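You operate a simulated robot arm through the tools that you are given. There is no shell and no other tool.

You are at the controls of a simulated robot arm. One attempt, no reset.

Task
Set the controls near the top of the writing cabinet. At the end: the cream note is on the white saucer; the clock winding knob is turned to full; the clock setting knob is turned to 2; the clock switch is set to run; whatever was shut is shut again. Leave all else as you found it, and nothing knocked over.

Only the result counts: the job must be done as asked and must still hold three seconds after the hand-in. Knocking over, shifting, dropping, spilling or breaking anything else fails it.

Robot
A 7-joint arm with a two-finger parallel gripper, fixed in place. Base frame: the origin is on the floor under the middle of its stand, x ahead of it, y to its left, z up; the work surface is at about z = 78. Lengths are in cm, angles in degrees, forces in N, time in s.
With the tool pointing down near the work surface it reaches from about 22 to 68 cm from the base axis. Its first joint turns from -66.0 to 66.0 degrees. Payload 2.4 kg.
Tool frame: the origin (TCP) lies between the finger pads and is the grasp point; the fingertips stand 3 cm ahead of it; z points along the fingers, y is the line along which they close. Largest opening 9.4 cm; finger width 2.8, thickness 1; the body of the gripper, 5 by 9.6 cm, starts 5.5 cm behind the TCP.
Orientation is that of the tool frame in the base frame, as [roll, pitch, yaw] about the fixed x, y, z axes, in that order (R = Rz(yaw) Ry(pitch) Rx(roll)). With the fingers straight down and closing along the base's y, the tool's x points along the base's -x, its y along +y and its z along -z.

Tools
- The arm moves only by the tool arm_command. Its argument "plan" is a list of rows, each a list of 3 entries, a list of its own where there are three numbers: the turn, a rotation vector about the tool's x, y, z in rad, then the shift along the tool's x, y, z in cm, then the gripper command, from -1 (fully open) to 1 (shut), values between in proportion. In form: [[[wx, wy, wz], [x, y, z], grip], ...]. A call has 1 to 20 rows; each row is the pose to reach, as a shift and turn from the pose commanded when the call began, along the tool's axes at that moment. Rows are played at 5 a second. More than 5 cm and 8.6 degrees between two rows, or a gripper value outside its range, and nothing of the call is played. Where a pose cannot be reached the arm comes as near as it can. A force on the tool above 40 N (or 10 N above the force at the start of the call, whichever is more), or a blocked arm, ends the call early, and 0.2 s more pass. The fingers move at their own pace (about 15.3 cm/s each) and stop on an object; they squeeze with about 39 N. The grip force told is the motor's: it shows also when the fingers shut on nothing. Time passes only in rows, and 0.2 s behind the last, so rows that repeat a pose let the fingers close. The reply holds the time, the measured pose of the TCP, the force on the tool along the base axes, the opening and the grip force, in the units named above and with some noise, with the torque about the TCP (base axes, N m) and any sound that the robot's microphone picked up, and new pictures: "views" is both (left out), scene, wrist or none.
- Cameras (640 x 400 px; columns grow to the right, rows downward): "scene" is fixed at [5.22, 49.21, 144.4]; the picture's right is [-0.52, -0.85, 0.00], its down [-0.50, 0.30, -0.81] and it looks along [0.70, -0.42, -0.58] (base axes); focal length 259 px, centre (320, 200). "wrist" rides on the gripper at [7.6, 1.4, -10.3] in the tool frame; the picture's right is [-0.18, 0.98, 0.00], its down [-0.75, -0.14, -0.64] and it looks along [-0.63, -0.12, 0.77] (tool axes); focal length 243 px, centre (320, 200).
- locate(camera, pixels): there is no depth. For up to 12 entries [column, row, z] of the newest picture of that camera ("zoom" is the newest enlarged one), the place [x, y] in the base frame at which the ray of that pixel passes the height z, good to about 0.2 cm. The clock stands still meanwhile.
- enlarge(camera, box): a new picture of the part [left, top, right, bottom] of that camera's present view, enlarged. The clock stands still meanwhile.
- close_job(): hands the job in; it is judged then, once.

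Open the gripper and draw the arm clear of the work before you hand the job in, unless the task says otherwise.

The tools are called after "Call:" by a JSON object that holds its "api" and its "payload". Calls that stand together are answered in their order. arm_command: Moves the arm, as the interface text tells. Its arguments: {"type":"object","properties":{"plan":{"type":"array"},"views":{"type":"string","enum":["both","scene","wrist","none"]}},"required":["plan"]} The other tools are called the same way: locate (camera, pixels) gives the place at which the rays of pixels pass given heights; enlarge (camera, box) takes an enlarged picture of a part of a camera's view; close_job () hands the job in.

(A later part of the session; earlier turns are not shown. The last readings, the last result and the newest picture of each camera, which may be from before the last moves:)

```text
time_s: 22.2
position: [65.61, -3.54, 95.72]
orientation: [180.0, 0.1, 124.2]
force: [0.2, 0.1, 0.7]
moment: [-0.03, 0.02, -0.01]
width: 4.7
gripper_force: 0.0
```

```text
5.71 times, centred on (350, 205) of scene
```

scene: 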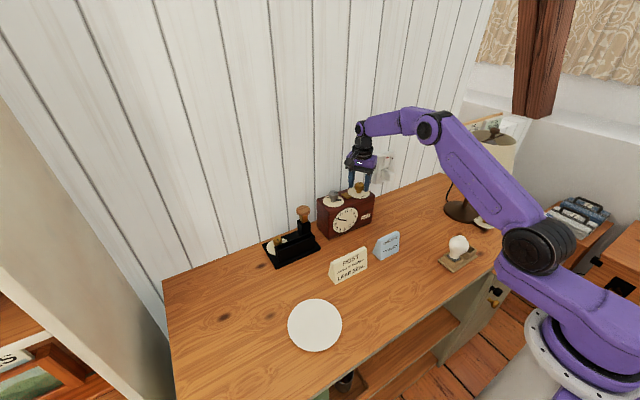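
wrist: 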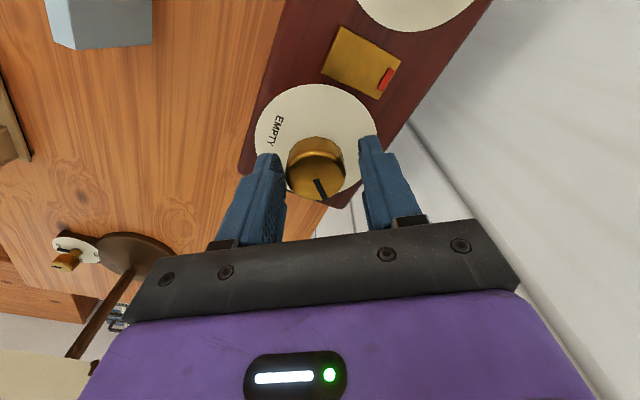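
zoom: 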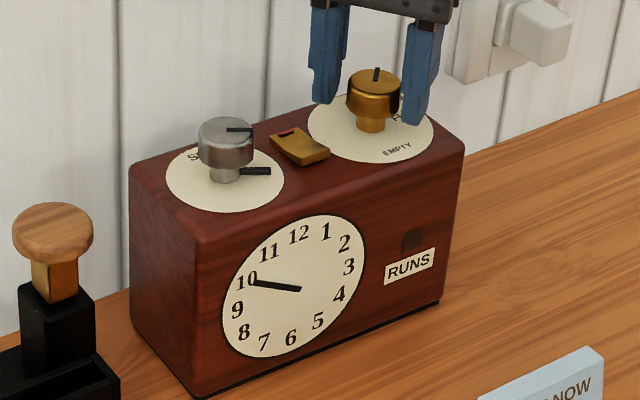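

I'll recentre by about 0.2 cm toward the cap and then close, checking the side force.

Call:
{"api": "arm_command", "payload": {"plan": [[[0, 0, 0], [0.17, -0.21, 0], 0.0], [[0, 0, 0], [0.17, -0.21, 0], 0.0]]}}

Call:
{"api": "enlarge", "payload": {"camera": "wrist", "box": [230, 70, 410, 220]}}

```text
time_s: 22.8
position: [65.33, -3.54, 95.72]
orientation: [179.9, 0.0, 124.2]
force: [0.5, -0.3, -0.8]
moment: [0.01, -0.02, -0.01]
width: 4.68
gripper_force: 0.0
```

scene: 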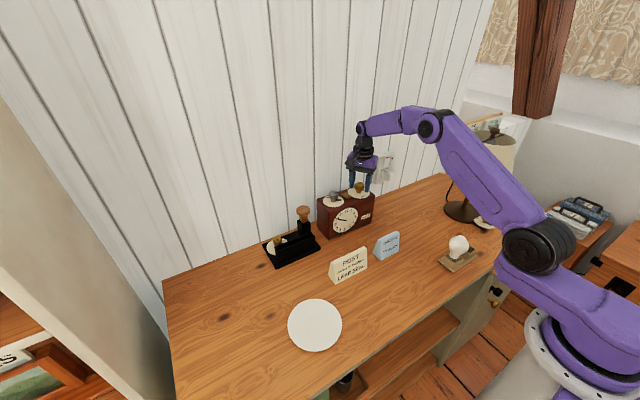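
wrist: 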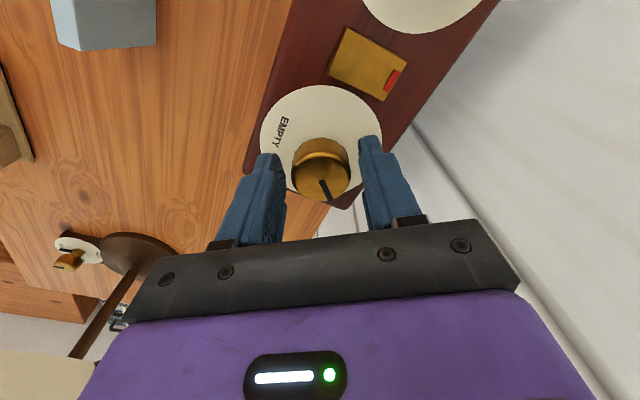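

```text
2.67 times, centred on (320, 145) of wrist
```

zoom: 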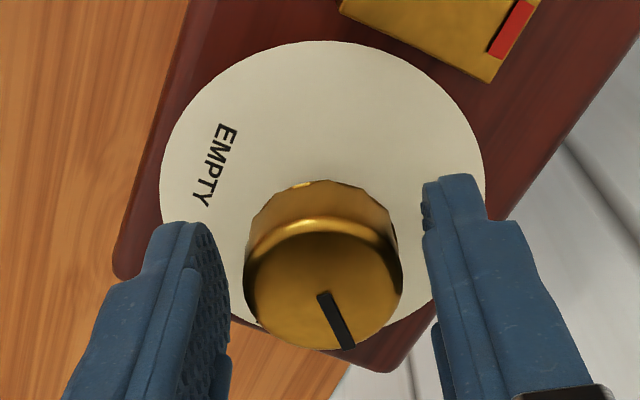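

The cap now sits at wrist (321,179), matching the predicted TCP axis (320,177). I'll close with a tiny correction and check the force.

Call:
{"api": "arm_command", "payload": {"plan": [[[0, 0, 0], [-0.08, 0.04, 0], 0.2], [[0, 0, 0], [-0.08, 0.04, 0], 0.6], [[0, 0, 0], [-0.08, 0.04, 0], 1], [[0, 0, 0], [-0.08, 0.04, 0], 1]], "views": "none"}}

```text
time_s: 23.8
position: [65.39, -3.54, 95.86]
orientation: [-179.9, 0.0, 124.1]
force: [1.1, 0.5, 0.4]
moment: [-0.11, -0.12, 0.02]
width: 3.3
gripper_force: 39.3
```

Force is now near zero. I'll turn 40° further clockwise and check.

Call:
{"api": "arm_command", "payload": {"plan": [[[0, 0, 0.14], [0, 0, 0], 1], [[0, 0, 0.28], [0, 0, 0], 1], [[0, 0, 0.42], [0, 0, 0], 1], [[0, 0, 0.56], [0, 0, 0], 1], [[0, 0, 0.7], [0, 0, 0], 1], [[0, 0, 0.7], [0, 0, 0], 1]]}}

Call:
{"api": "enlarge", "payload": {"camera": "wrist", "box": [230, 70, 410, 220]}}

Call:
{"api": "enlarge", "payload": {"camera": "scene", "box": [320, 165, 390, 225]}}

```text
time_s: 25.2
position: [65.39, -3.74, 95.64]
orientation: [-179.9, 0.1, 83.9]
force: [-9.5, 1.9, 4.3]
moment: [-0.18, 0.66, 0.05]
width: 3.28
gripper_force: 38.5
```

scene: 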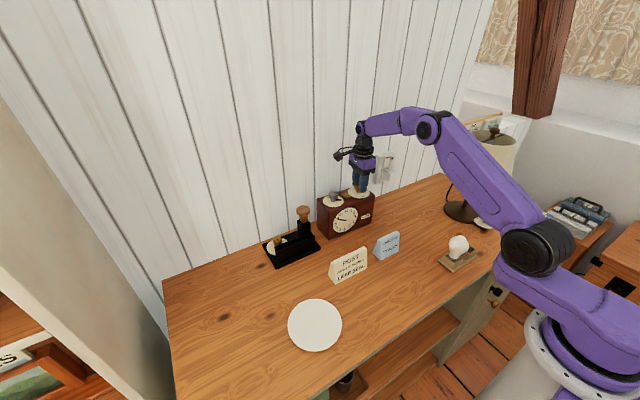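
wrist: 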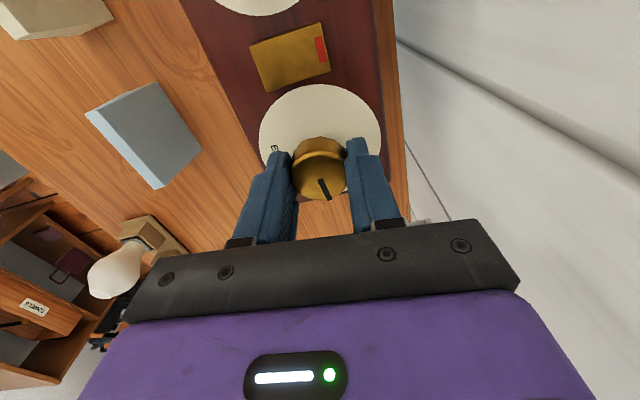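

```text
2.67 times, centred on (320, 145) of wrist
```

zoom: 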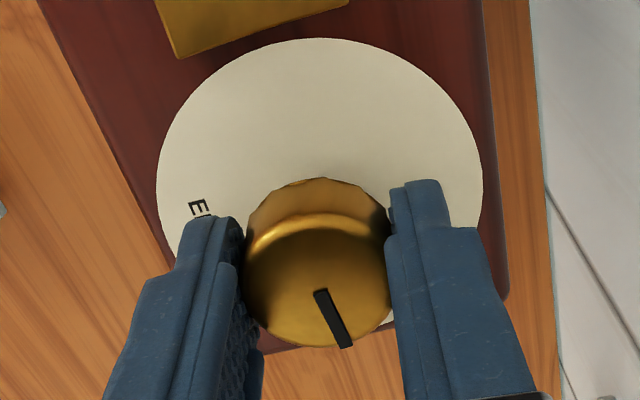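

```text
6.67 times, centred on (355, 195) of scene
```

zoom: 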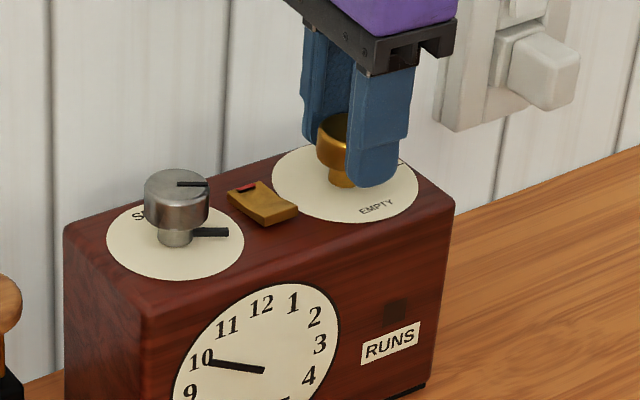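

The knob followed to within about 10° of FULL, and the clock did not move. I'll turn in small steps, easing the side force, and watch for the stop torque.

Call:
{"api": "arm_command", "payload": {"plan": [[[0, 0, 0.06], [0, -0.06, 0], 1], [[0, 0, 0.12], [0, -0.08, 0], 1], [[0, 0, 0.12], [0, -0.08, 0], 1]]}}

Call:
{"api": "enlarge", "payload": {"camera": "wrist", "box": [230, 70, 410, 220]}}

```text
time_s: 26.0
position: [65.31, -3.67, 95.74]
orientation: [179.9, -0.1, 77.2]
force: [-3.3, 2.1, 0.2]
moment: [-0.15, 0.06, -0.01]
width: 3.26
gripper_force: 38.7
```

scene: 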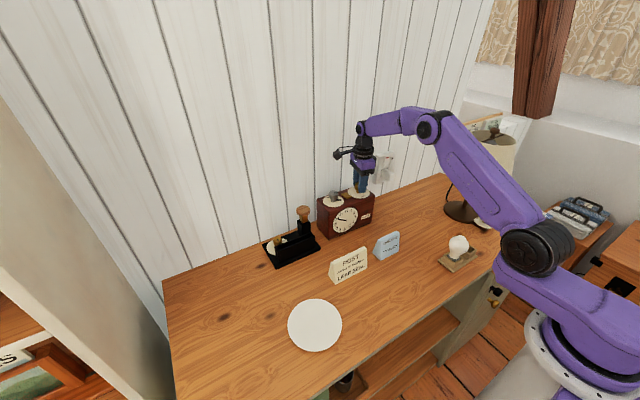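
wrist: 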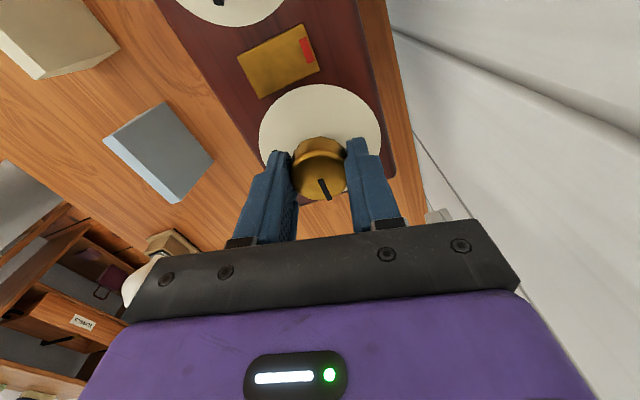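

```text
2.67 times, centred on (320, 145) of wrist
```

zoom: 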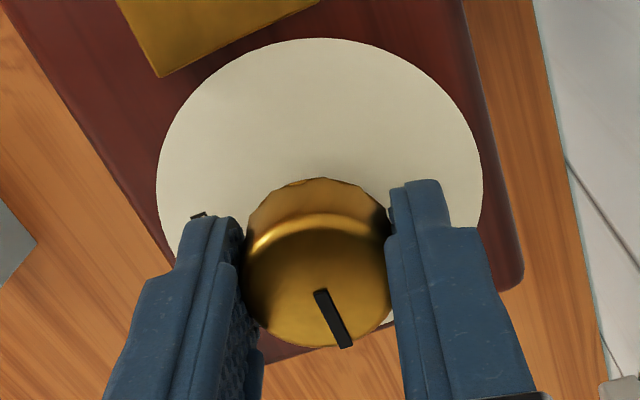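

No stop torque yet. I'll add a few more degrees in small steps.

Call:
{"api": "arm_command", "payload": {"plan": [[[0, 0, 0.04], [0, -0.03, 0], 1], [[0, 0, 0.08], [0, -0.03, 0], 1], [[0, 0, 0.08], [0, -0.03, 0], 1]], "views": "none"}}

```text
time_s: 26.8
position: [65.38, -3.56, 95.74]
orientation: [179.9, -0.1, 72.5]
force: [2.6, 0.2, 0.6]
moment: [0.09, -0.17, 0.0]
width: 3.26
gripper_force: 38.9
```

Still no stop. I'll release, lift and rotate back to get an unobstructed view of the pointer against FULL.

Call:
{"api": "arm_command", "payload": {"plan": [[[0, 0, 0], [0, 0, 0], 0.0], [[0, 0, 0], [0, 0, 0], -0.2], [[0, 0, 0], [0, 0, -2.5], -0.2], [[0, 0, -0.14], [0, 0, -5], -0.2], [[0, 0, -0.28], [0, 0, -5], -0.2], [[0, 0, -0.42], [0, 0, -5], -0.2], [[0, 0, -0.56], [0, 0, -5], -0.2], [[0, 0, -0.7], [0, 0, -5], -0.2], [[0, 0, -0.84], [0, 0, -5], -0.2], [[0, 0, -0.98], [0, 0, -5], -0.2], [[0, 0, -1.12], [0, 0, -5], -0.2], [[0, 0, -1.26], [0, 0, -5], -0.2], [[0, 0, -1.4], [0, 0, -5], -0.2], [[0, 0, -1.54], [0, 0, -5], -0.2], [[0, 0, -1.68], [0, 0, -5], -0.2], [[0, 0, -1.82], [0, 0, -5], -0.2], [[0, 0, -1.88], [0, 0, -5], -0.2], [[0, 0, -1.88], [0, 0, -5], -0.2]]}}

Call:
{"api": "enlarge", "payload": {"camera": "wrist", "box": [230, 40, 410, 180]}}

Call:
{"api": "enlarge", "payload": {"camera": "scene", "box": [345, 175, 377, 205]}}

Call:
{"api": "enlarge", "payload": {"camera": "scene", "box": [300, 170, 400, 240]}}

```text
time_s: 30.6
position: [65.38, -3.55, 100.72]
orientation: [-179.9, 0.0, -179.5]
force: [0.4, 0.3, -0.6]
moment: [0.0, 0.0, 0.0]
width: 5.64
gripper_force: 0.1
```

scene: 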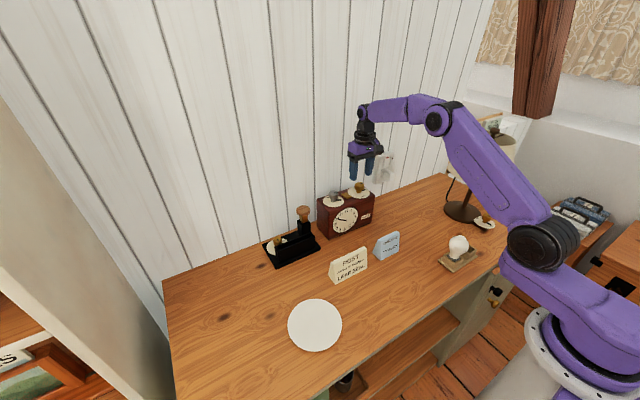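
wrist: 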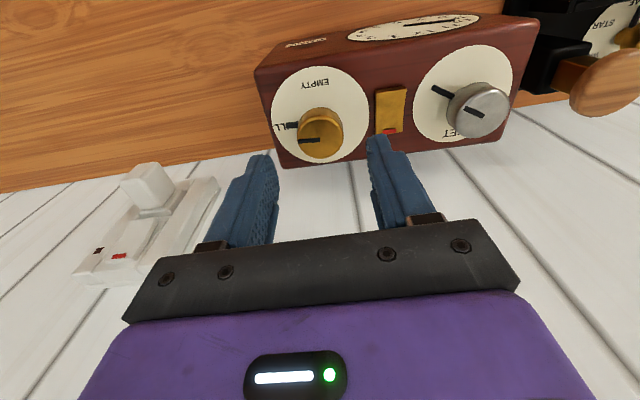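

```text
2.86 times, centred on (320, 110) of wrist
```

zoom: 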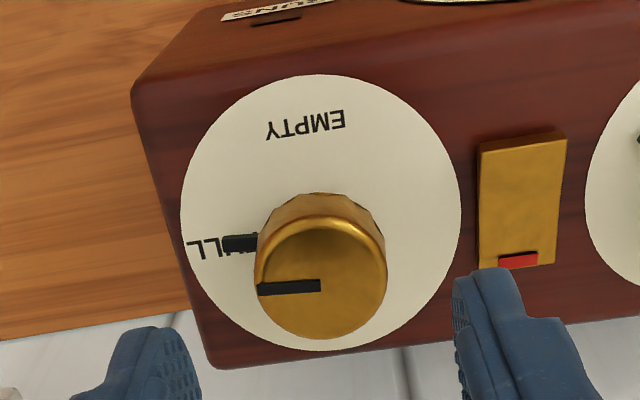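

```text
13.33 times, centred on (361, 190) of scene
```

zoom: 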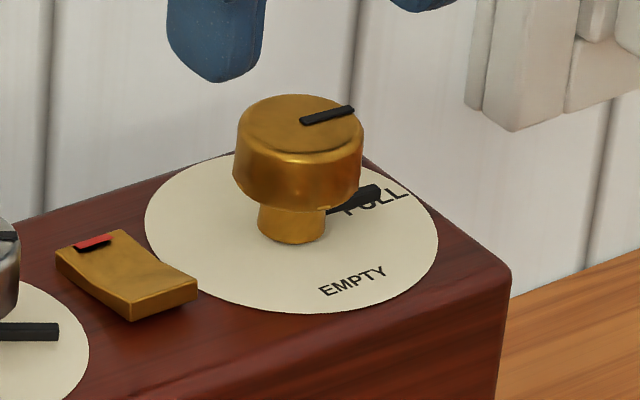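

```text
5.71 times, centred on (350, 205) of scene
```

zoom: 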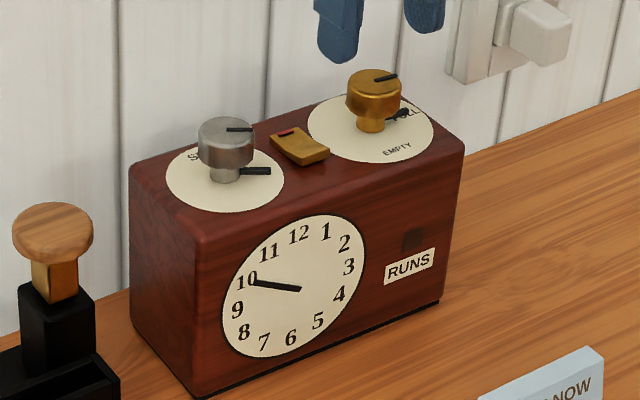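

The pointer now lies over FULL. I'll compute the directions precisely with locate (dial centre, EMPTY, FULL, pointer, cap mark).

Call:
{"api": "locate", "payload": {"camera": "wrist", "pixels": [[320.2, 114.5, 91.3], [284.7, 125.7, 91.3], [314.8, 83.4, 91.3], [285.7, 125.0, 91.9], [298.3, 124, 91.9], [298.3, 141.5, 94.8], [320, 139.7, 94.8], [320, 140.4, 94.8], [391, 136, 92], [389, 90, 92]]}}

Call:
{"api": "enlarge", "payload": {"camera": "wrist", "box": [265, 60, 375, 165]}}

```text
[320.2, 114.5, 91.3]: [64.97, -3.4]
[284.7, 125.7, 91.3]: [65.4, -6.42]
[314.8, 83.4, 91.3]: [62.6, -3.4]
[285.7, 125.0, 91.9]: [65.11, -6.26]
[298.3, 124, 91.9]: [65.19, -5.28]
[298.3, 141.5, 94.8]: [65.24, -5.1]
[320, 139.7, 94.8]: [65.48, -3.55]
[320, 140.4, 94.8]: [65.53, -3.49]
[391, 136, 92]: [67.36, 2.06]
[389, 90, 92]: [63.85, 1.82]
```

```text
3.81 times, centred on (320, 112) of wrist
```

zoom: 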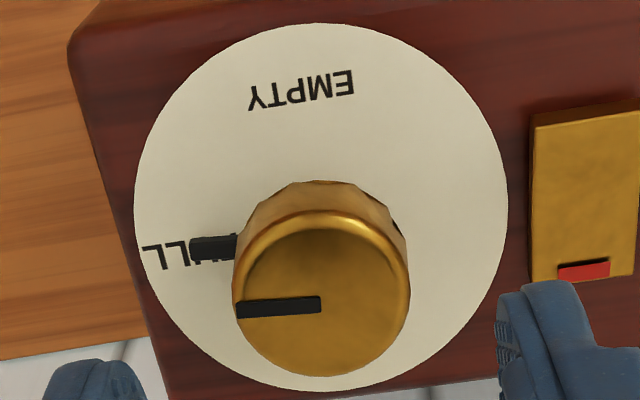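

FULL's direction from the knob axis is about -91°, and the pointer seems near -95 to -98°. I'll measure the pointer and cap mark more carefully.

Call:
{"api": "enlarge", "payload": {"camera": "wrist", "box": [270, 90, 350, 160]}}

```text
5.71 times, centred on (310, 125) of wrist
```

zoom: 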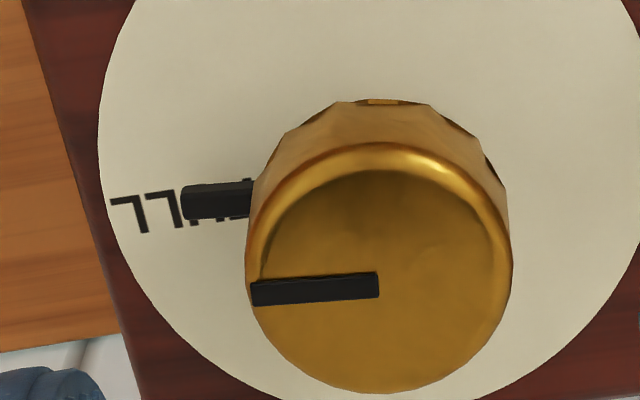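

Call:
{"api": "locate", "payload": {"camera": "zoom", "pixels": [[252, 293, 94.8], [379, 283.5, 94.8], [184, 218, 91.9], [250, 213, 91.9], [184, 187, 91.4], [252, 180, 91.4], [111, 198, 91.3], [147, 192, 91.3], [136, 233, 91.3], [175, 227, 91.3]]}}

```text
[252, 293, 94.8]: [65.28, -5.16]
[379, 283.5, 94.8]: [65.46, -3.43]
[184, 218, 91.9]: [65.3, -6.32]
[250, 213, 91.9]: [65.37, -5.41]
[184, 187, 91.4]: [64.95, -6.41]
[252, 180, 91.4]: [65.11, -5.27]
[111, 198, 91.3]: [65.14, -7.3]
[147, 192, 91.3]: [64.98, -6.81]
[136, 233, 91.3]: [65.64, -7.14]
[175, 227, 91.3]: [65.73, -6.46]
```

The pointer is about 4-5° past FULL's centre. I'll regrip straight down, turn back 4.5° counterclockwise, and release.

Call:
{"api": "arm_command", "payload": {"plan": [[[0, 0, 0], [0, 0, 2.5], -0.2], [[0, 0, 0], [0, 0, 5], -0.2], [[0, 0, 0], [0, 0, 5], -0.2], [[0, 0, 0], [0, 0, 5], 0.5], [[0, 0, 0], [0, 0, 5], 1], [[0, 0, 0], [0, 0, 5], 1]], "views": "wrist"}}

```text
time_s: 32.0
position: [65.33, -3.57, 95.66]
orientation: [180.0, 0.0, -179.6]
force: [0.6, -1.1, -0.3]
moment: [-0.05, -0.48, 0.01]
width: 3.3
gripper_force: 38.9
```

wrist: 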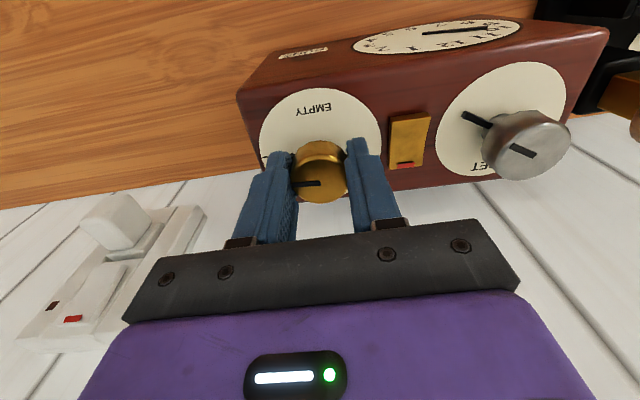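

Gripped with low side force. Turning back about 4.5° counterclockwise, then releasing and lifting 5 cm.

Call:
{"api": "arm_command", "payload": {"plan": [[[0, 0, -0.04], [0, 0, 0], 1], [[0, 0, -0.08], [0, 0, 0], 1], [[0, 0, -0.08], [0, 0, 0], 1], [[0, 0, -0.08], [0, 0, 0], 0.0], [[0, 0, -0.08], [0, 0, 0], -0.2], [[0, 0, -0.08], [0, 0, -2.5], -0.2], [[0, 0, -0.04], [0, 0, -5], -0.2], [[0, 0, 0], [0, 0, -5], -0.2], [[0, 0, 0], [0, 0, -5], -0.2]]}}

Call:
{"api": "enlarge", "payload": {"camera": "wrist", "box": [270, 90, 350, 160]}}

Call:
{"api": "enlarge", "payload": {"camera": "scene", "box": [300, 170, 400, 240]}}

```text
time_s: 34.0
position: [65.29, -3.5, 100.71]
orientation: [-179.9, 0.1, -179.7]
force: [-0.8, -0.8, -0.6]
moment: [-0.05, -0.04, 0.01]
width: 5.61
gripper_force: 0.0
```

scene: 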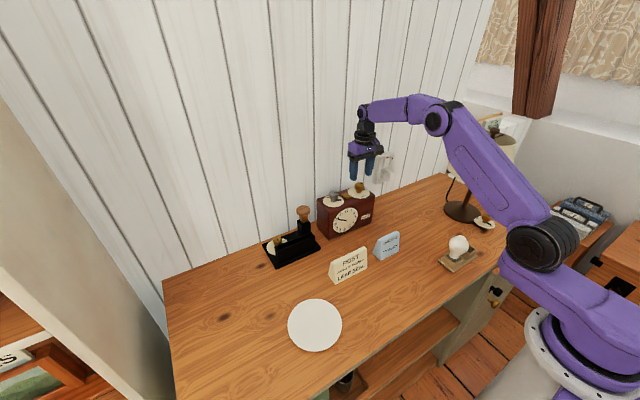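
wrist: 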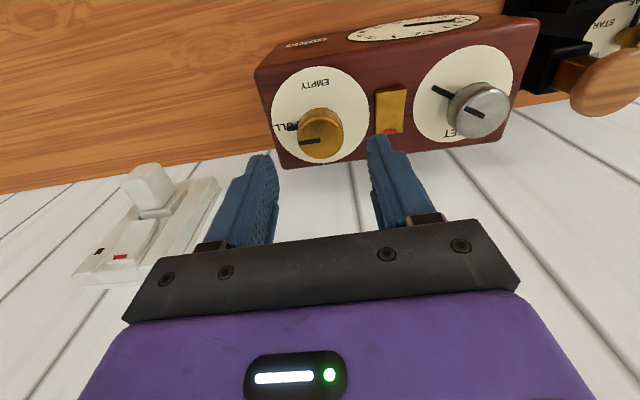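

```text
5.71 times, centred on (310, 125) of wrist
```

zoom: 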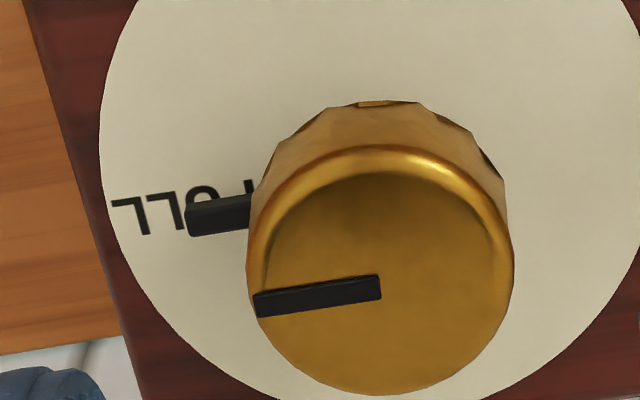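

```text
5.71 times, centred on (350, 205) of scene
```

zoom: 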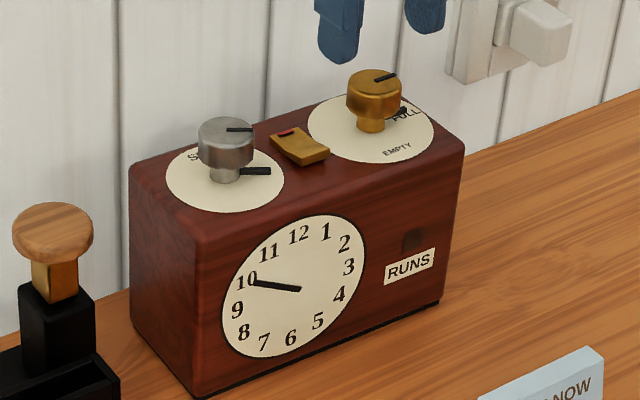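

The pointer is now parallel with the FULL text and lies on it. Next I move over the set knob near (65.7,7.6), pre-rotating the tool to yaw ≈240.

Call:
{"api": "arm_command", "payload": {"plan": [[[0, 0, -0.13], [-0.1, 2.8, 0], -0.2], [[0, 0, -0.26], [-0.2, 5.6, 0], -0.2], [[0, 0, -0.39], [-0.3, 8.4, 0], -0.2], [[0, 0, -0.52], [-0.3, 11.1, 0], -0.2], [[0, 0, -0.65], [-0.3, 11.1, 0], -0.2], [[0, 0, -0.78], [-0.3, 11.1, 0], -0.2], [[0, 0, -0.91], [-0.3, 11.1, 0], -0.2], [[0, 0, -1.05], [-0.3, 11.1, 0], -0.2], [[0, 0, -1.05], [-0.3, 11.1, 0], -0.2]]}}

Call:
{"api": "enlarge", "payload": {"camera": "wrist", "box": [230, 60, 410, 200]}}

```text
time_s: 36.0
position: [65.6, 7.41, 100.79]
orientation: [180.0, 0.0, -119.4]
force: [0.2, 0.8, -0.3]
moment: [0.01, -0.03, 0.0]
width: 5.67
gripper_force: 0.0
```

scene: 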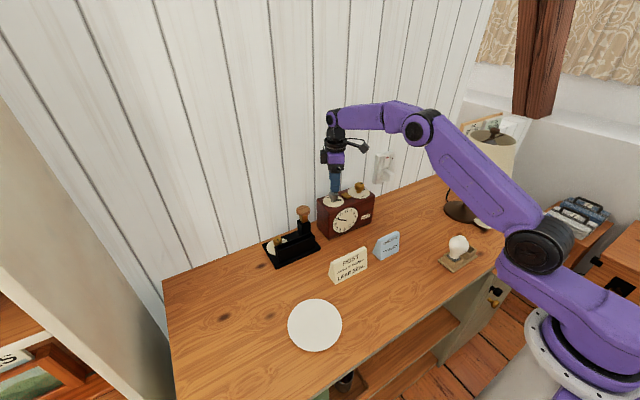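
wrist: 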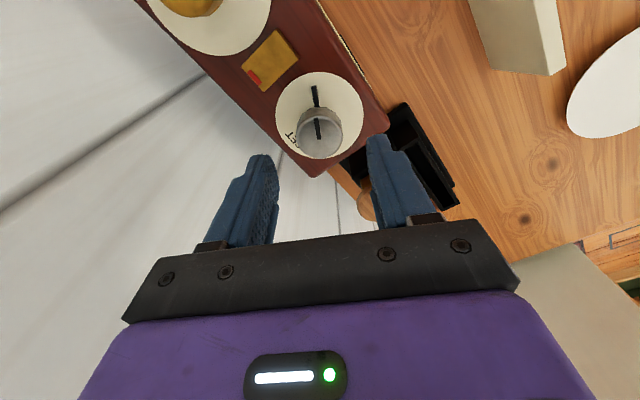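

```text
2.86 times, centred on (320, 130) of wrist
```

zoom: 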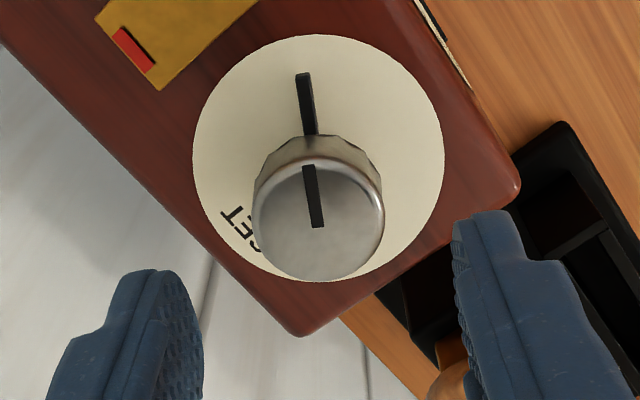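

The set-knob cap is at wrist (319.5,137.7), essentially on the predicted TCP axis (320,137). Descending 5 cm and gripping.

Call:
{"api": "arm_command", "payload": {"plan": [[[0, 0, 0], [0, 0, 2.5], -0.2], [[0, 0, 0], [0, 0, 5], -0.2], [[0, 0, 0], [0, 0, 5], -0.2], [[0, 0, 0], [0, 0, 5], 0.5], [[0, 0, 0], [0, 0, 5], 1], [[0, 0, 0], [0, 0, 5], 1]]}}

Call:
{"api": "enlarge", "payload": {"camera": "scene", "box": [300, 170, 400, 240]}}

```text
time_s: 37.4
position: [65.68, 7.51, 95.76]
orientation: [-179.9, 0.0, -119.6]
force: [5.8, -1.7, -0.6]
moment: [0.25, -0.48, 0.01]
width: 3.33
gripper_force: 39.0
```

scene: 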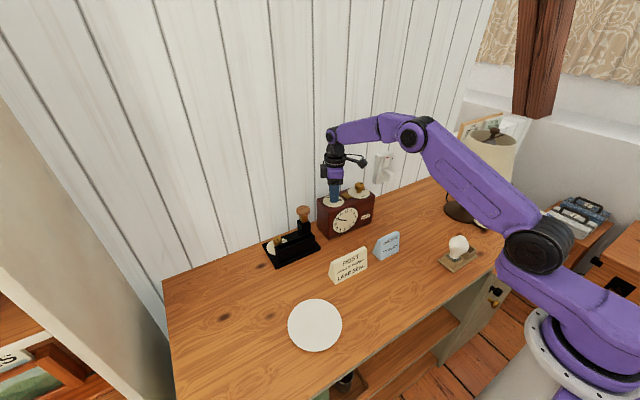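
wrist: 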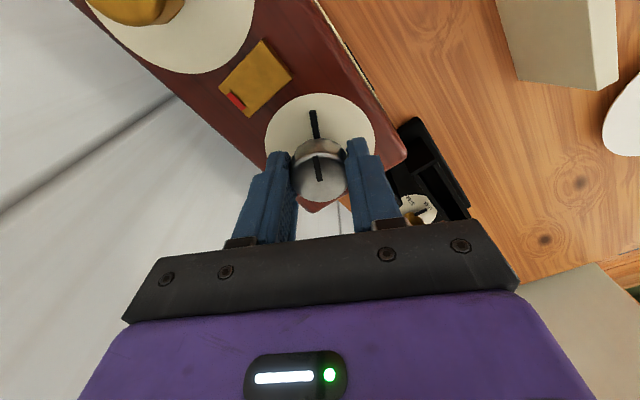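

```text
5.71 times, centred on (350, 205) of scene
```

zoom: 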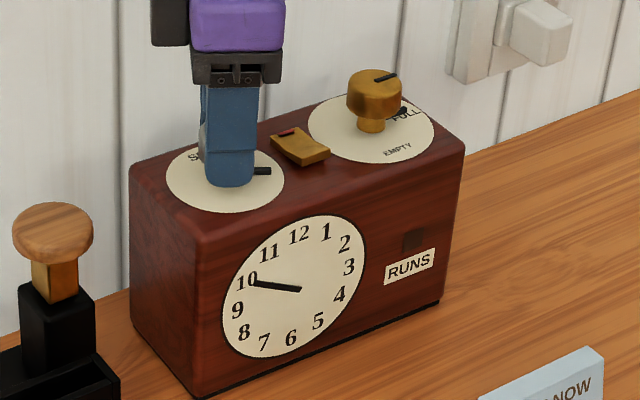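

Gripped. I'll turn 16° clockwise as a test, watching the clock hand and torque.

Call:
{"api": "arm_command", "payload": {"plan": [[[0, 0, 0.07], [0, -0.06, 0], 1], [[0, 0, 0.14], [0, -0.06, 0], 1], [[0, 0, 0.21], [0, -0.06, 0], 1], [[0, 0, 0.28], [0, -0.06, 0], 1], [[0, 0, 0.28], [0, -0.06, 0], 1]], "views": "wrist"}}

Call:
{"api": "enlarge", "payload": {"camera": "scene", "box": [300, 170, 400, 240]}}

```text
time_s: 38.6
position: [65.77, 7.51, 95.64]
orientation: [-180.0, -0.1, -135.7]
force: [5.7, -3.8, -0.4]
moment: [0.53, -0.74, -0.02]
width: 3.34
gripper_force: 38.4
```

wrist: 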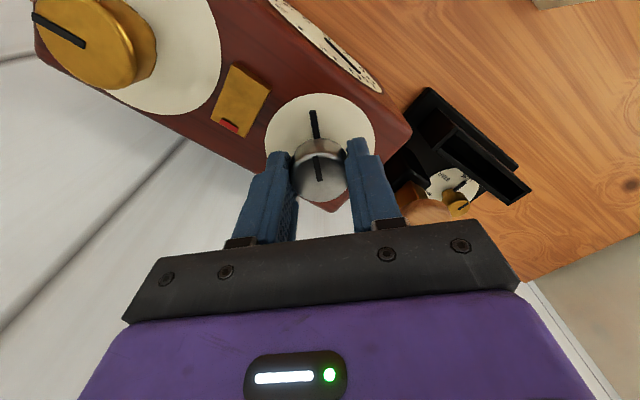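

```text
5.71 times, centred on (350, 205) of scene
```

zoom: 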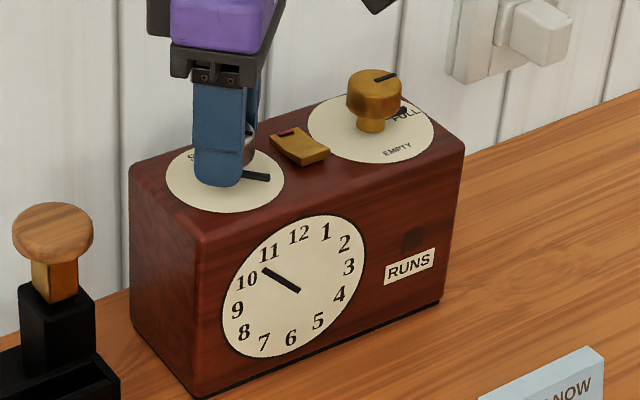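

The hand moved clockwise from about 9.9 to 10.5, so hand and knob turn 1:1. About 105° more is needed; I'll turn another 80° with a small force-relieving shift.

Call:
{"api": "arm_command", "payload": {"plan": [[[0, 0, 0.14], [0, -0.06, 0], 1], [[0, 0, 0.28], [0, -0.06, 0], 1], [[0, 0, 0.42], [0, -0.06, 0], 1], [[0, 0, 0.56], [0, -0.06, 0], 1], [[0, 0, 0.7], [0, -0.06, 0], 1], [[0, 0, 0.7], [0, -0.06, 0], 1]], "views": "wrist"}}

Call:
{"api": "enlarge", "payload": {"camera": "scene", "box": [300, 170, 400, 240]}}

```text
time_s: 40.0
position: [65.68, 7.46, 95.73]
orientation: [179.9, 0.0, -175.9]
force: [0.7, -0.4, 0.6]
moment: [-0.2, 0.25, 0.5]
width: 3.29
gripper_force: 38.9
```

wrist: 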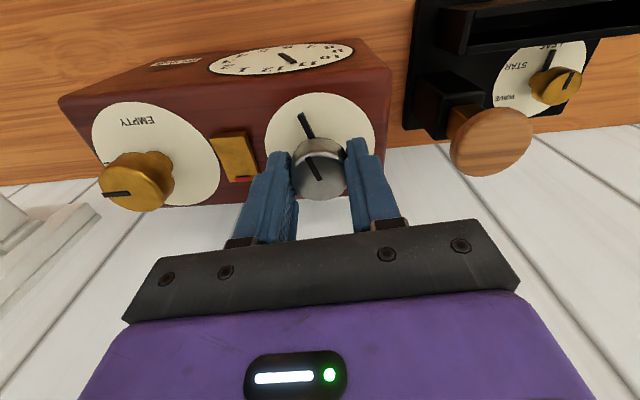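

```text
5.71 times, centred on (350, 205) of scene
```

zoom: 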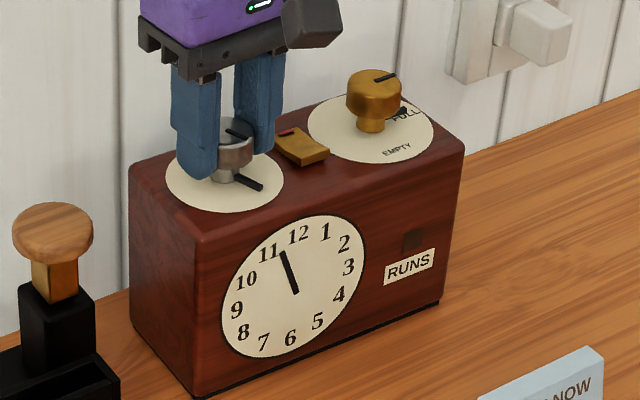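

The torque rose to 0.5 N m and the hand stopped at about 11.4, so clockwise is blocked by a stop. The knob must go counterclockwise (~280°) to reach 2; I'll turn counterclockwise 56° first and check forces.

Call:
{"api": "arm_command", "payload": {"plan": [[[0, 0, -0.14], [0, 0, 0], 1], [[0, 0, -0.28], [0, 0, 0], 1], [[0, 0, -0.42], [0, 0, 0], 1], [[0, 0, -0.56], [0, 0, 0], 1], [[0, 0, -0.7], [0, 0, 0], 1], [[0, 0, -0.84], [0, 0, 0], 1], [[0, 0, -0.98], [0, 0, 0], 1], [[0, 0, -0.98], [0, 0, 0], 1]], "views": "wrist"}}

Call:
{"api": "enlarge", "payload": {"camera": "scene", "box": [300, 170, 400, 240]}}

```text
time_s: 41.8
position: [65.64, 7.39, 95.69]
orientation: [180.0, 0.0, -119.4]
force: [-0.3, 2.8, 1.7]
moment: [0.11, -0.17, 0.01]
width: 3.27
gripper_force: 38.9
```

wrist: 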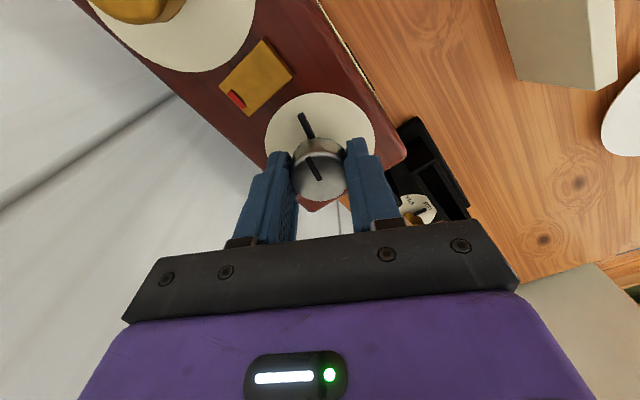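

```text
5.71 times, centred on (350, 205) of scene
```

zoom: 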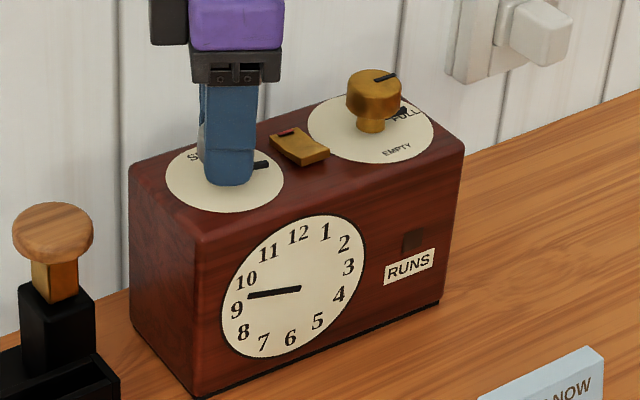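

The hand follows counterclockwise (now about 9.4) with low force. I'll continue another 50° to yaw ≈290.

Call:
{"api": "arm_command", "payload": {"plan": [[[0, 0, -0.14], [0, 0, 0], 1], [[0, 0, -0.28], [0, 0, 0], 1], [[0, 0, -0.42], [0, 0, 0], 1], [[0, 0, -0.56], [0, 0, 0], 1], [[0, 0, -0.7], [0, 0, 0], 1], [[0, 0, -0.86], [0, 0, 0], 1], [[0, 0, -0.86], [0, 0, 0], 1]], "views": "wrist"}}

Call:
{"api": "enlarge", "payload": {"camera": "scene", "box": [300, 170, 400, 240]}}

```text
refused: row 6 steps farther than a row can; nothing moved
```

```text
5.71 times, centred on (350, 205) of scene
```

zoom: 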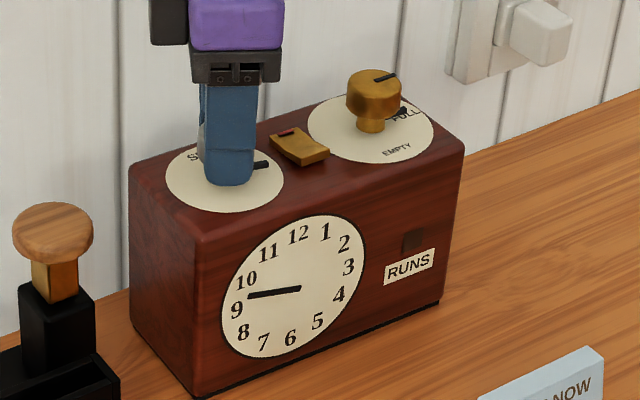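

The last row exceeded the per-row turn limit, so nothing moved. Repeating with even steps.

Call:
{"api": "arm_command", "payload": {"plan": [[[0, 0, -0.14], [0, 0, 0], 1], [[0, 0, -0.28], [0, 0, 0], 1], [[0, 0, -0.42], [0, 0, 0], 1], [[0, 0, -0.56], [0, 0, 0], 1], [[0, 0, -0.7], [0, 0, 0], 1], [[0, 0, -0.84], [0, 0, 0], 1], [[0, 0, -0.84], [0, 0, 0], 1]], "views": "wrist"}}

Call:
{"api": "enlarge", "payload": {"camera": "scene", "box": [300, 170, 400, 240]}}

```text
time_s: 43.4
position: [65.68, 7.41, 95.58]
orientation: [180.0, 0.1, -71.3]
force: [2.5, 2.7, 0.2]
moment: [0.57, 0.33, 0.01]
width: 3.27
gripper_force: 38.9
```

wrist: 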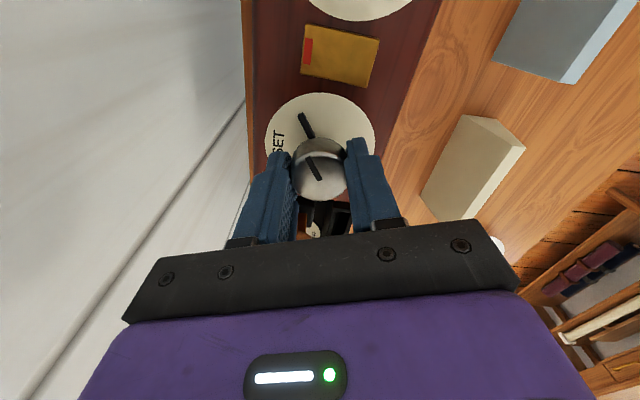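

```text
5.71 times, centred on (350, 205) of scene
```

zoom: 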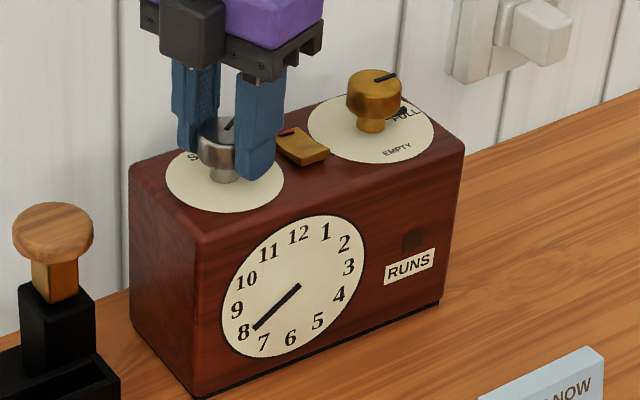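

The hand is now at about 7.7; roughly 171° counterclockwise remain. I'll release, lift 5 cm and rotate the tool clockwise back toward yaw ≈75 for a new grip.

Call:
{"api": "arm_command", "payload": {"plan": [[[0, 0, 0], [0, 0, 0], 0.0], [[0, 0, 0], [0, 0, 0], -0.2], [[0, 0, 0], [0, 0, -2.5], -0.2], [[0, 0, 0], [0, 0, -5], -0.2], [[0, 0, 0.14], [0, 0, -5], -0.2], [[0, 0, 0.28], [0, 0, -5], -0.2], [[0, 0, 0.42], [0, 0, -5], -0.2], [[0, 0, 0.56], [0, 0, -5], -0.2], [[0, 0, 0.7], [0, 0, -5], -0.2], [[0, 0, 0.84], [0, 0, -5], -0.2], [[0, 0, 0.98], [0, 0, -5], -0.2], [[0, 0, 1.12], [0, 0, -5], -0.2], [[0, 0, 1.26], [0, 0, -5], -0.2], [[0, 0, 1.4], [0, 0, -5], -0.2], [[0, 0, 1.54], [0, 0, -5], -0.2], [[0, 0, 1.68], [0, 0, -5], -0.2], [[0, 0, 1.82], [0, 0, -5], -0.2], [[0, 0, 1.96], [0, 0, -5], -0.2], [[0, 0, 1.96], [0, 0, -5], -0.2]]}}

Call:
{"api": "enlarge", "payload": {"camera": "wrist", "box": [230, 60, 410, 200]}}

Call:
{"api": "enlarge", "payload": {"camera": "scene", "box": [300, 170, 400, 240]}}

```text
time_s: 47.4
position: [65.63, 7.43, 100.69]
orientation: [180.0, 0.0, 176.1]
force: [0.0, 0.5, -0.7]
moment: [-0.04, 0.0, 0.0]
width: 5.65
gripper_force: 0.1
```

scene: 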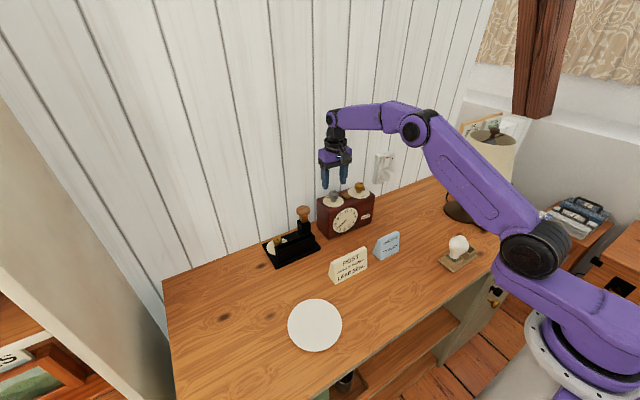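
wrist: 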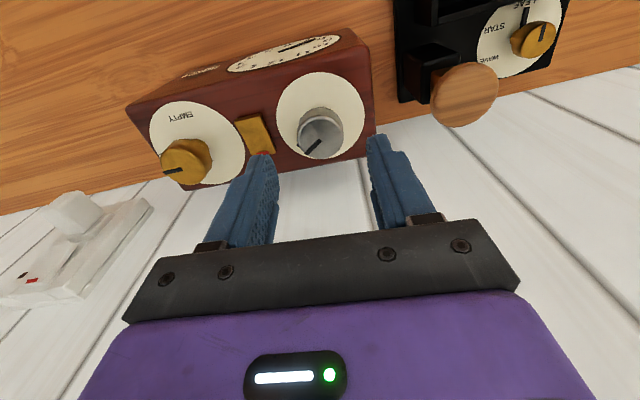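

```text
2.86 times, centred on (320, 130) of wrist
```

zoom: 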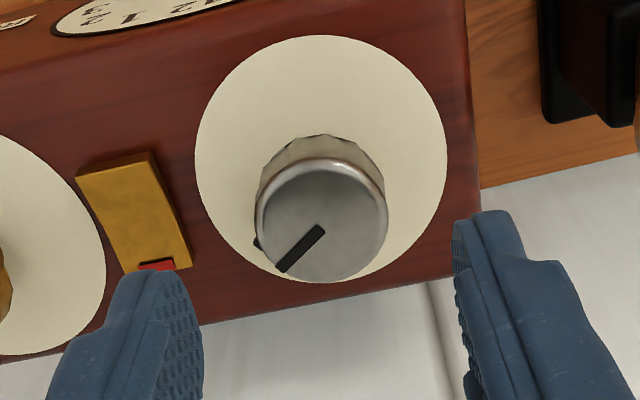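

```text
5.71 times, centred on (350, 205) of scene
```

zoom: 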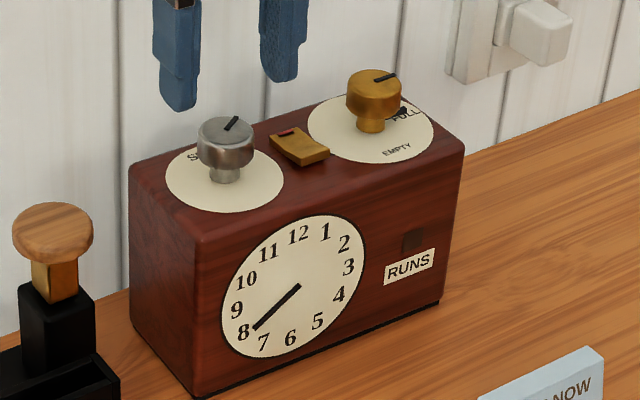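

The hand reads about 7.73, so 172° counterclockwise remain. I'll rotate the open tool to yaw ≈75, descend and grip.

Call:
{"api": "arm_command", "payload": {"plan": [[[0, 0, 0.14], [0, 0, 0], -0.2], [[0, 0, 0.28], [0, 0, 0], -0.2], [[0, 0, 0.42], [0, 0, 0], -0.2], [[0, 0, 0.56], [0, 0, 0], -0.2], [[0, 0, 0.7], [0, 0, 0], -0.2], [[0, 0, 0.84], [0, 0, 0], -0.2], [[0, 0, 0.98], [0, 0, 0], -0.2], [[0, 0, 1.12], [0, 0, 0], -0.2], [[0, 0, 1.26], [0, 0, 0], -0.2], [[0, 0, 1.4], [0, 0, 0], -0.2], [[0, 0, 1.54], [0, 0, 0], -0.2], [[0, 0, 1.68], [0, 0, 0], -0.2], [[0, 0, 1.76], [0, 0, 0], -0.2], [[0, 0, 1.76], [0, 0, 2.5], -0.2], [[0, 0, 1.76], [0, 0, 5], -0.2], [[0, 0, 1.76], [0, 0, 5], -0.2], [[0, 0, 1.76], [0, 0, 5], 0.5], [[0, 0, 1.76], [0, 0, 5], 1], [[0, 0, 1.76], [0, 0, 5], 1]]}}

Call:
{"api": "enlarge", "payload": {"camera": "scene", "box": [300, 170, 400, 240]}}

```text
time_s: 51.4
position: [65.71, 7.38, 95.66]
orientation: [-179.9, 0.1, 75.5]
force: [-7.8, 0.3, 2.2]
moment: [-0.08, 0.48, 0.01]
width: 3.35
gripper_force: 39.0
```

scene: 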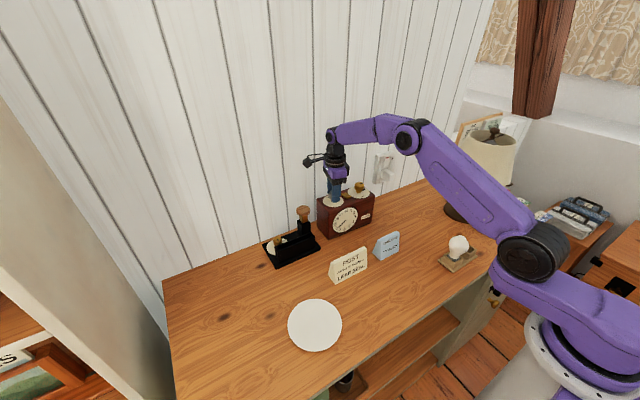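
wrist: 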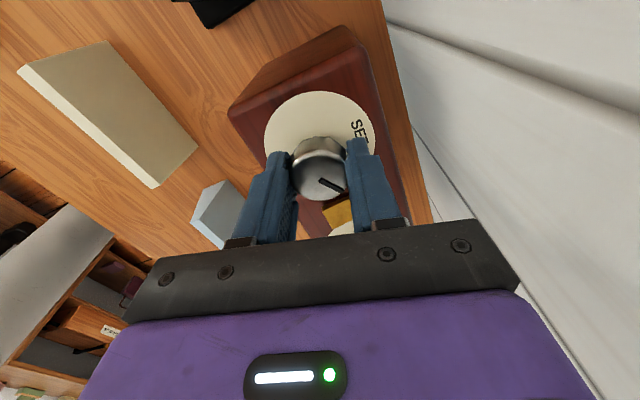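

```text
5.71 times, centred on (350, 205) of scene
```

zoom: 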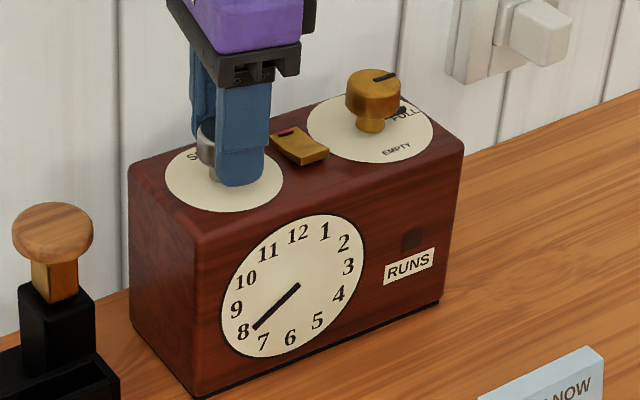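

Gripped; a small side force remains, so I'll shift by -0.08 along tool y. Turning 80° counterclockwise and checking.

Call:
{"api": "arm_command", "payload": {"plan": [[[0, 0, -0.14], [0, -0.07, 0], 1], [[0, 0, -0.28], [0, -0.07, 0], 1], [[0, 0, -0.42], [0, -0.07, 0], 1], [[0, 0, -0.56], [0, -0.07, 0], 1], [[0, 0, -0.7], [0, -0.07, 0], 1], [[0, 0, -0.84], [0, -0.07, 0], 1], [[0, 0, -0.98], [0, -0.07, 0], 1], [[0, 0, -1.12], [0, -0.07, 0], 1], [[0, 0, -1.26], [0, -0.07, 0], 1], [[0, 0, -1.4], [0, -0.07, 0], 1], [[0, 0, -1.4], [0, -0.07, 0], 1]], "views": "wrist"}}

Call:
{"api": "enlarge", "payload": {"camera": "scene", "box": [300, 170, 400, 240]}}

```text
time_s: 53.8
position: [65.61, 7.48, 95.67]
orientation: [180.0, -0.1, 155.7]
force: [0.9, -1.2, 0.5]
moment: [0.13, -0.02, 0.07]
width: 3.31
gripper_force: 39.2
```

wrist: 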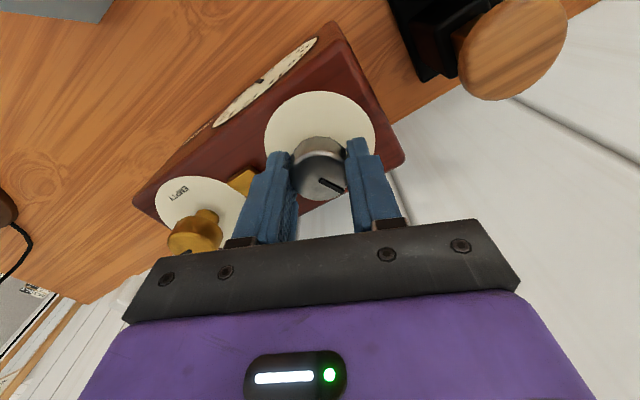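

```text
5.71 times, centred on (350, 205) of scene
```

zoom: 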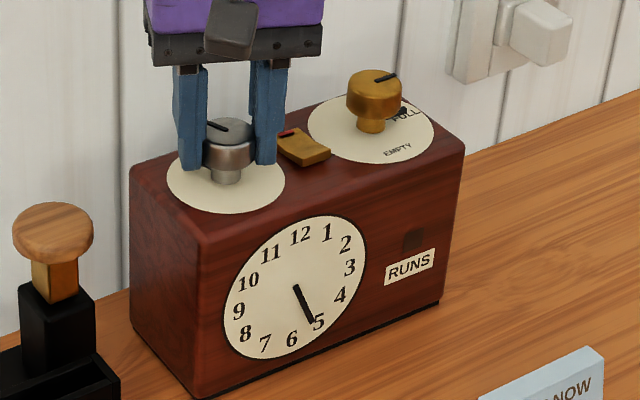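

The hand reads about 5.1 with low forces. Continuing 75° counterclockwise, then fine adjustment.

Call:
{"api": "arm_command", "payload": {"plan": [[[0, 0, -0.14], [0, 0, 0], 1], [[0, 0, -0.28], [0, 0, 0], 1], [[0, 0, -0.42], [0, 0, 0], 1], [[0, 0, -0.56], [0, 0, 0], 1], [[0, 0, -0.7], [0, 0, 0], 1], [[0, 0, -0.84], [0, 0, 0], 1], [[0, 0, -0.98], [0, 0, 0], 1], [[0, 0, -1.12], [0, 0, 0], 1], [[0, 0, -1.26], [0, 0, 0], 1], [[0, 0, -1.36], [0, 0, 0], 1], [[0, 0, -1.36], [0, 0, 0], 1]], "views": "wrist"}}

Call:
{"api": "enlarge", "payload": {"camera": "scene", "box": [300, 170, 400, 240]}}

Call:
{"api": "enlarge", "payload": {"camera": "scene", "box": [330, 200, 370, 240]}}

```text
time_s: 56.2
position: [65.59, 7.44, 95.75]
orientation: [180.0, 0.2, -126.3]
force: [-1.5, 5.4, 0.5]
moment: [0.6, -0.16, 0.02]
width: 3.32
gripper_force: 38.9
```

wrist: 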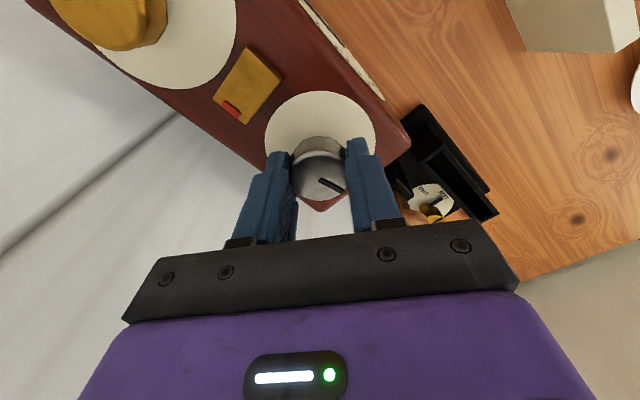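

```text
5.71 times, centred on (350, 205) of scene
```

zoom: 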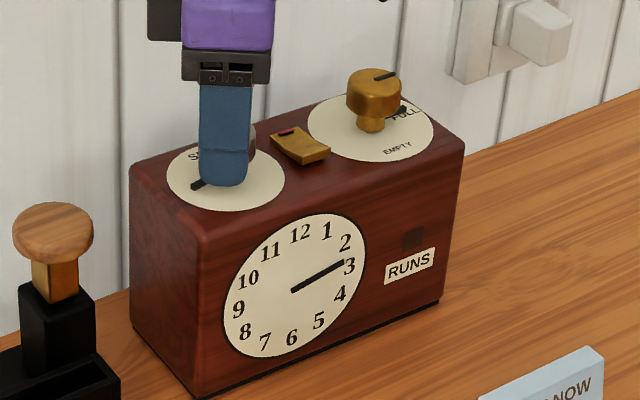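

```text
10.00 times, centred on (350, 220) of scene
```

zoom: 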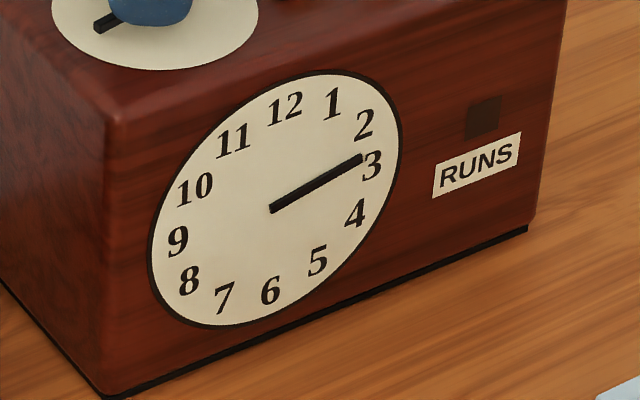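

The hand is at about 2.6; roughly 18° more counterclockwise. I'll turn 15° and re-measure.

Call:
{"api": "arm_command", "payload": {"plan": [[[0, 0, -0.09], [0, 0, 0], 1], [[0, 0, -0.18], [0, 0, 0], 1], [[0, 0, -0.27], [0, 0, 0], 1], [[0, 0, -0.27], [0, 0, 0], 1]], "views": "wrist"}}

Call:
{"api": "enlarge", "payload": {"camera": "scene", "box": [330, 200, 370, 240]}}

```text
time_s: 57.2
position: [65.57, 7.55, 95.84]
orientation: [-180.0, 0.0, -110.9]
force: [-1.7, 8.4, 0.0]
moment: [0.88, -0.06, -0.01]
width: 3.34
gripper_force: 39.2
```

wrist: 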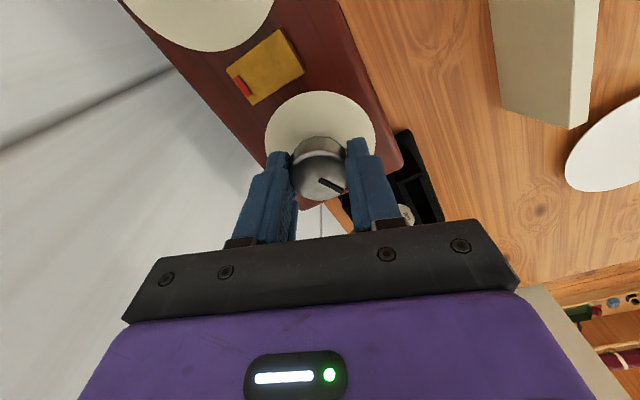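

```text
10.00 times, centred on (350, 220) of scene
```

zoom: 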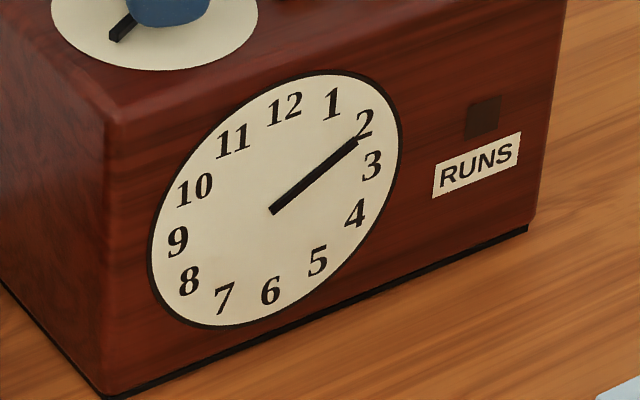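

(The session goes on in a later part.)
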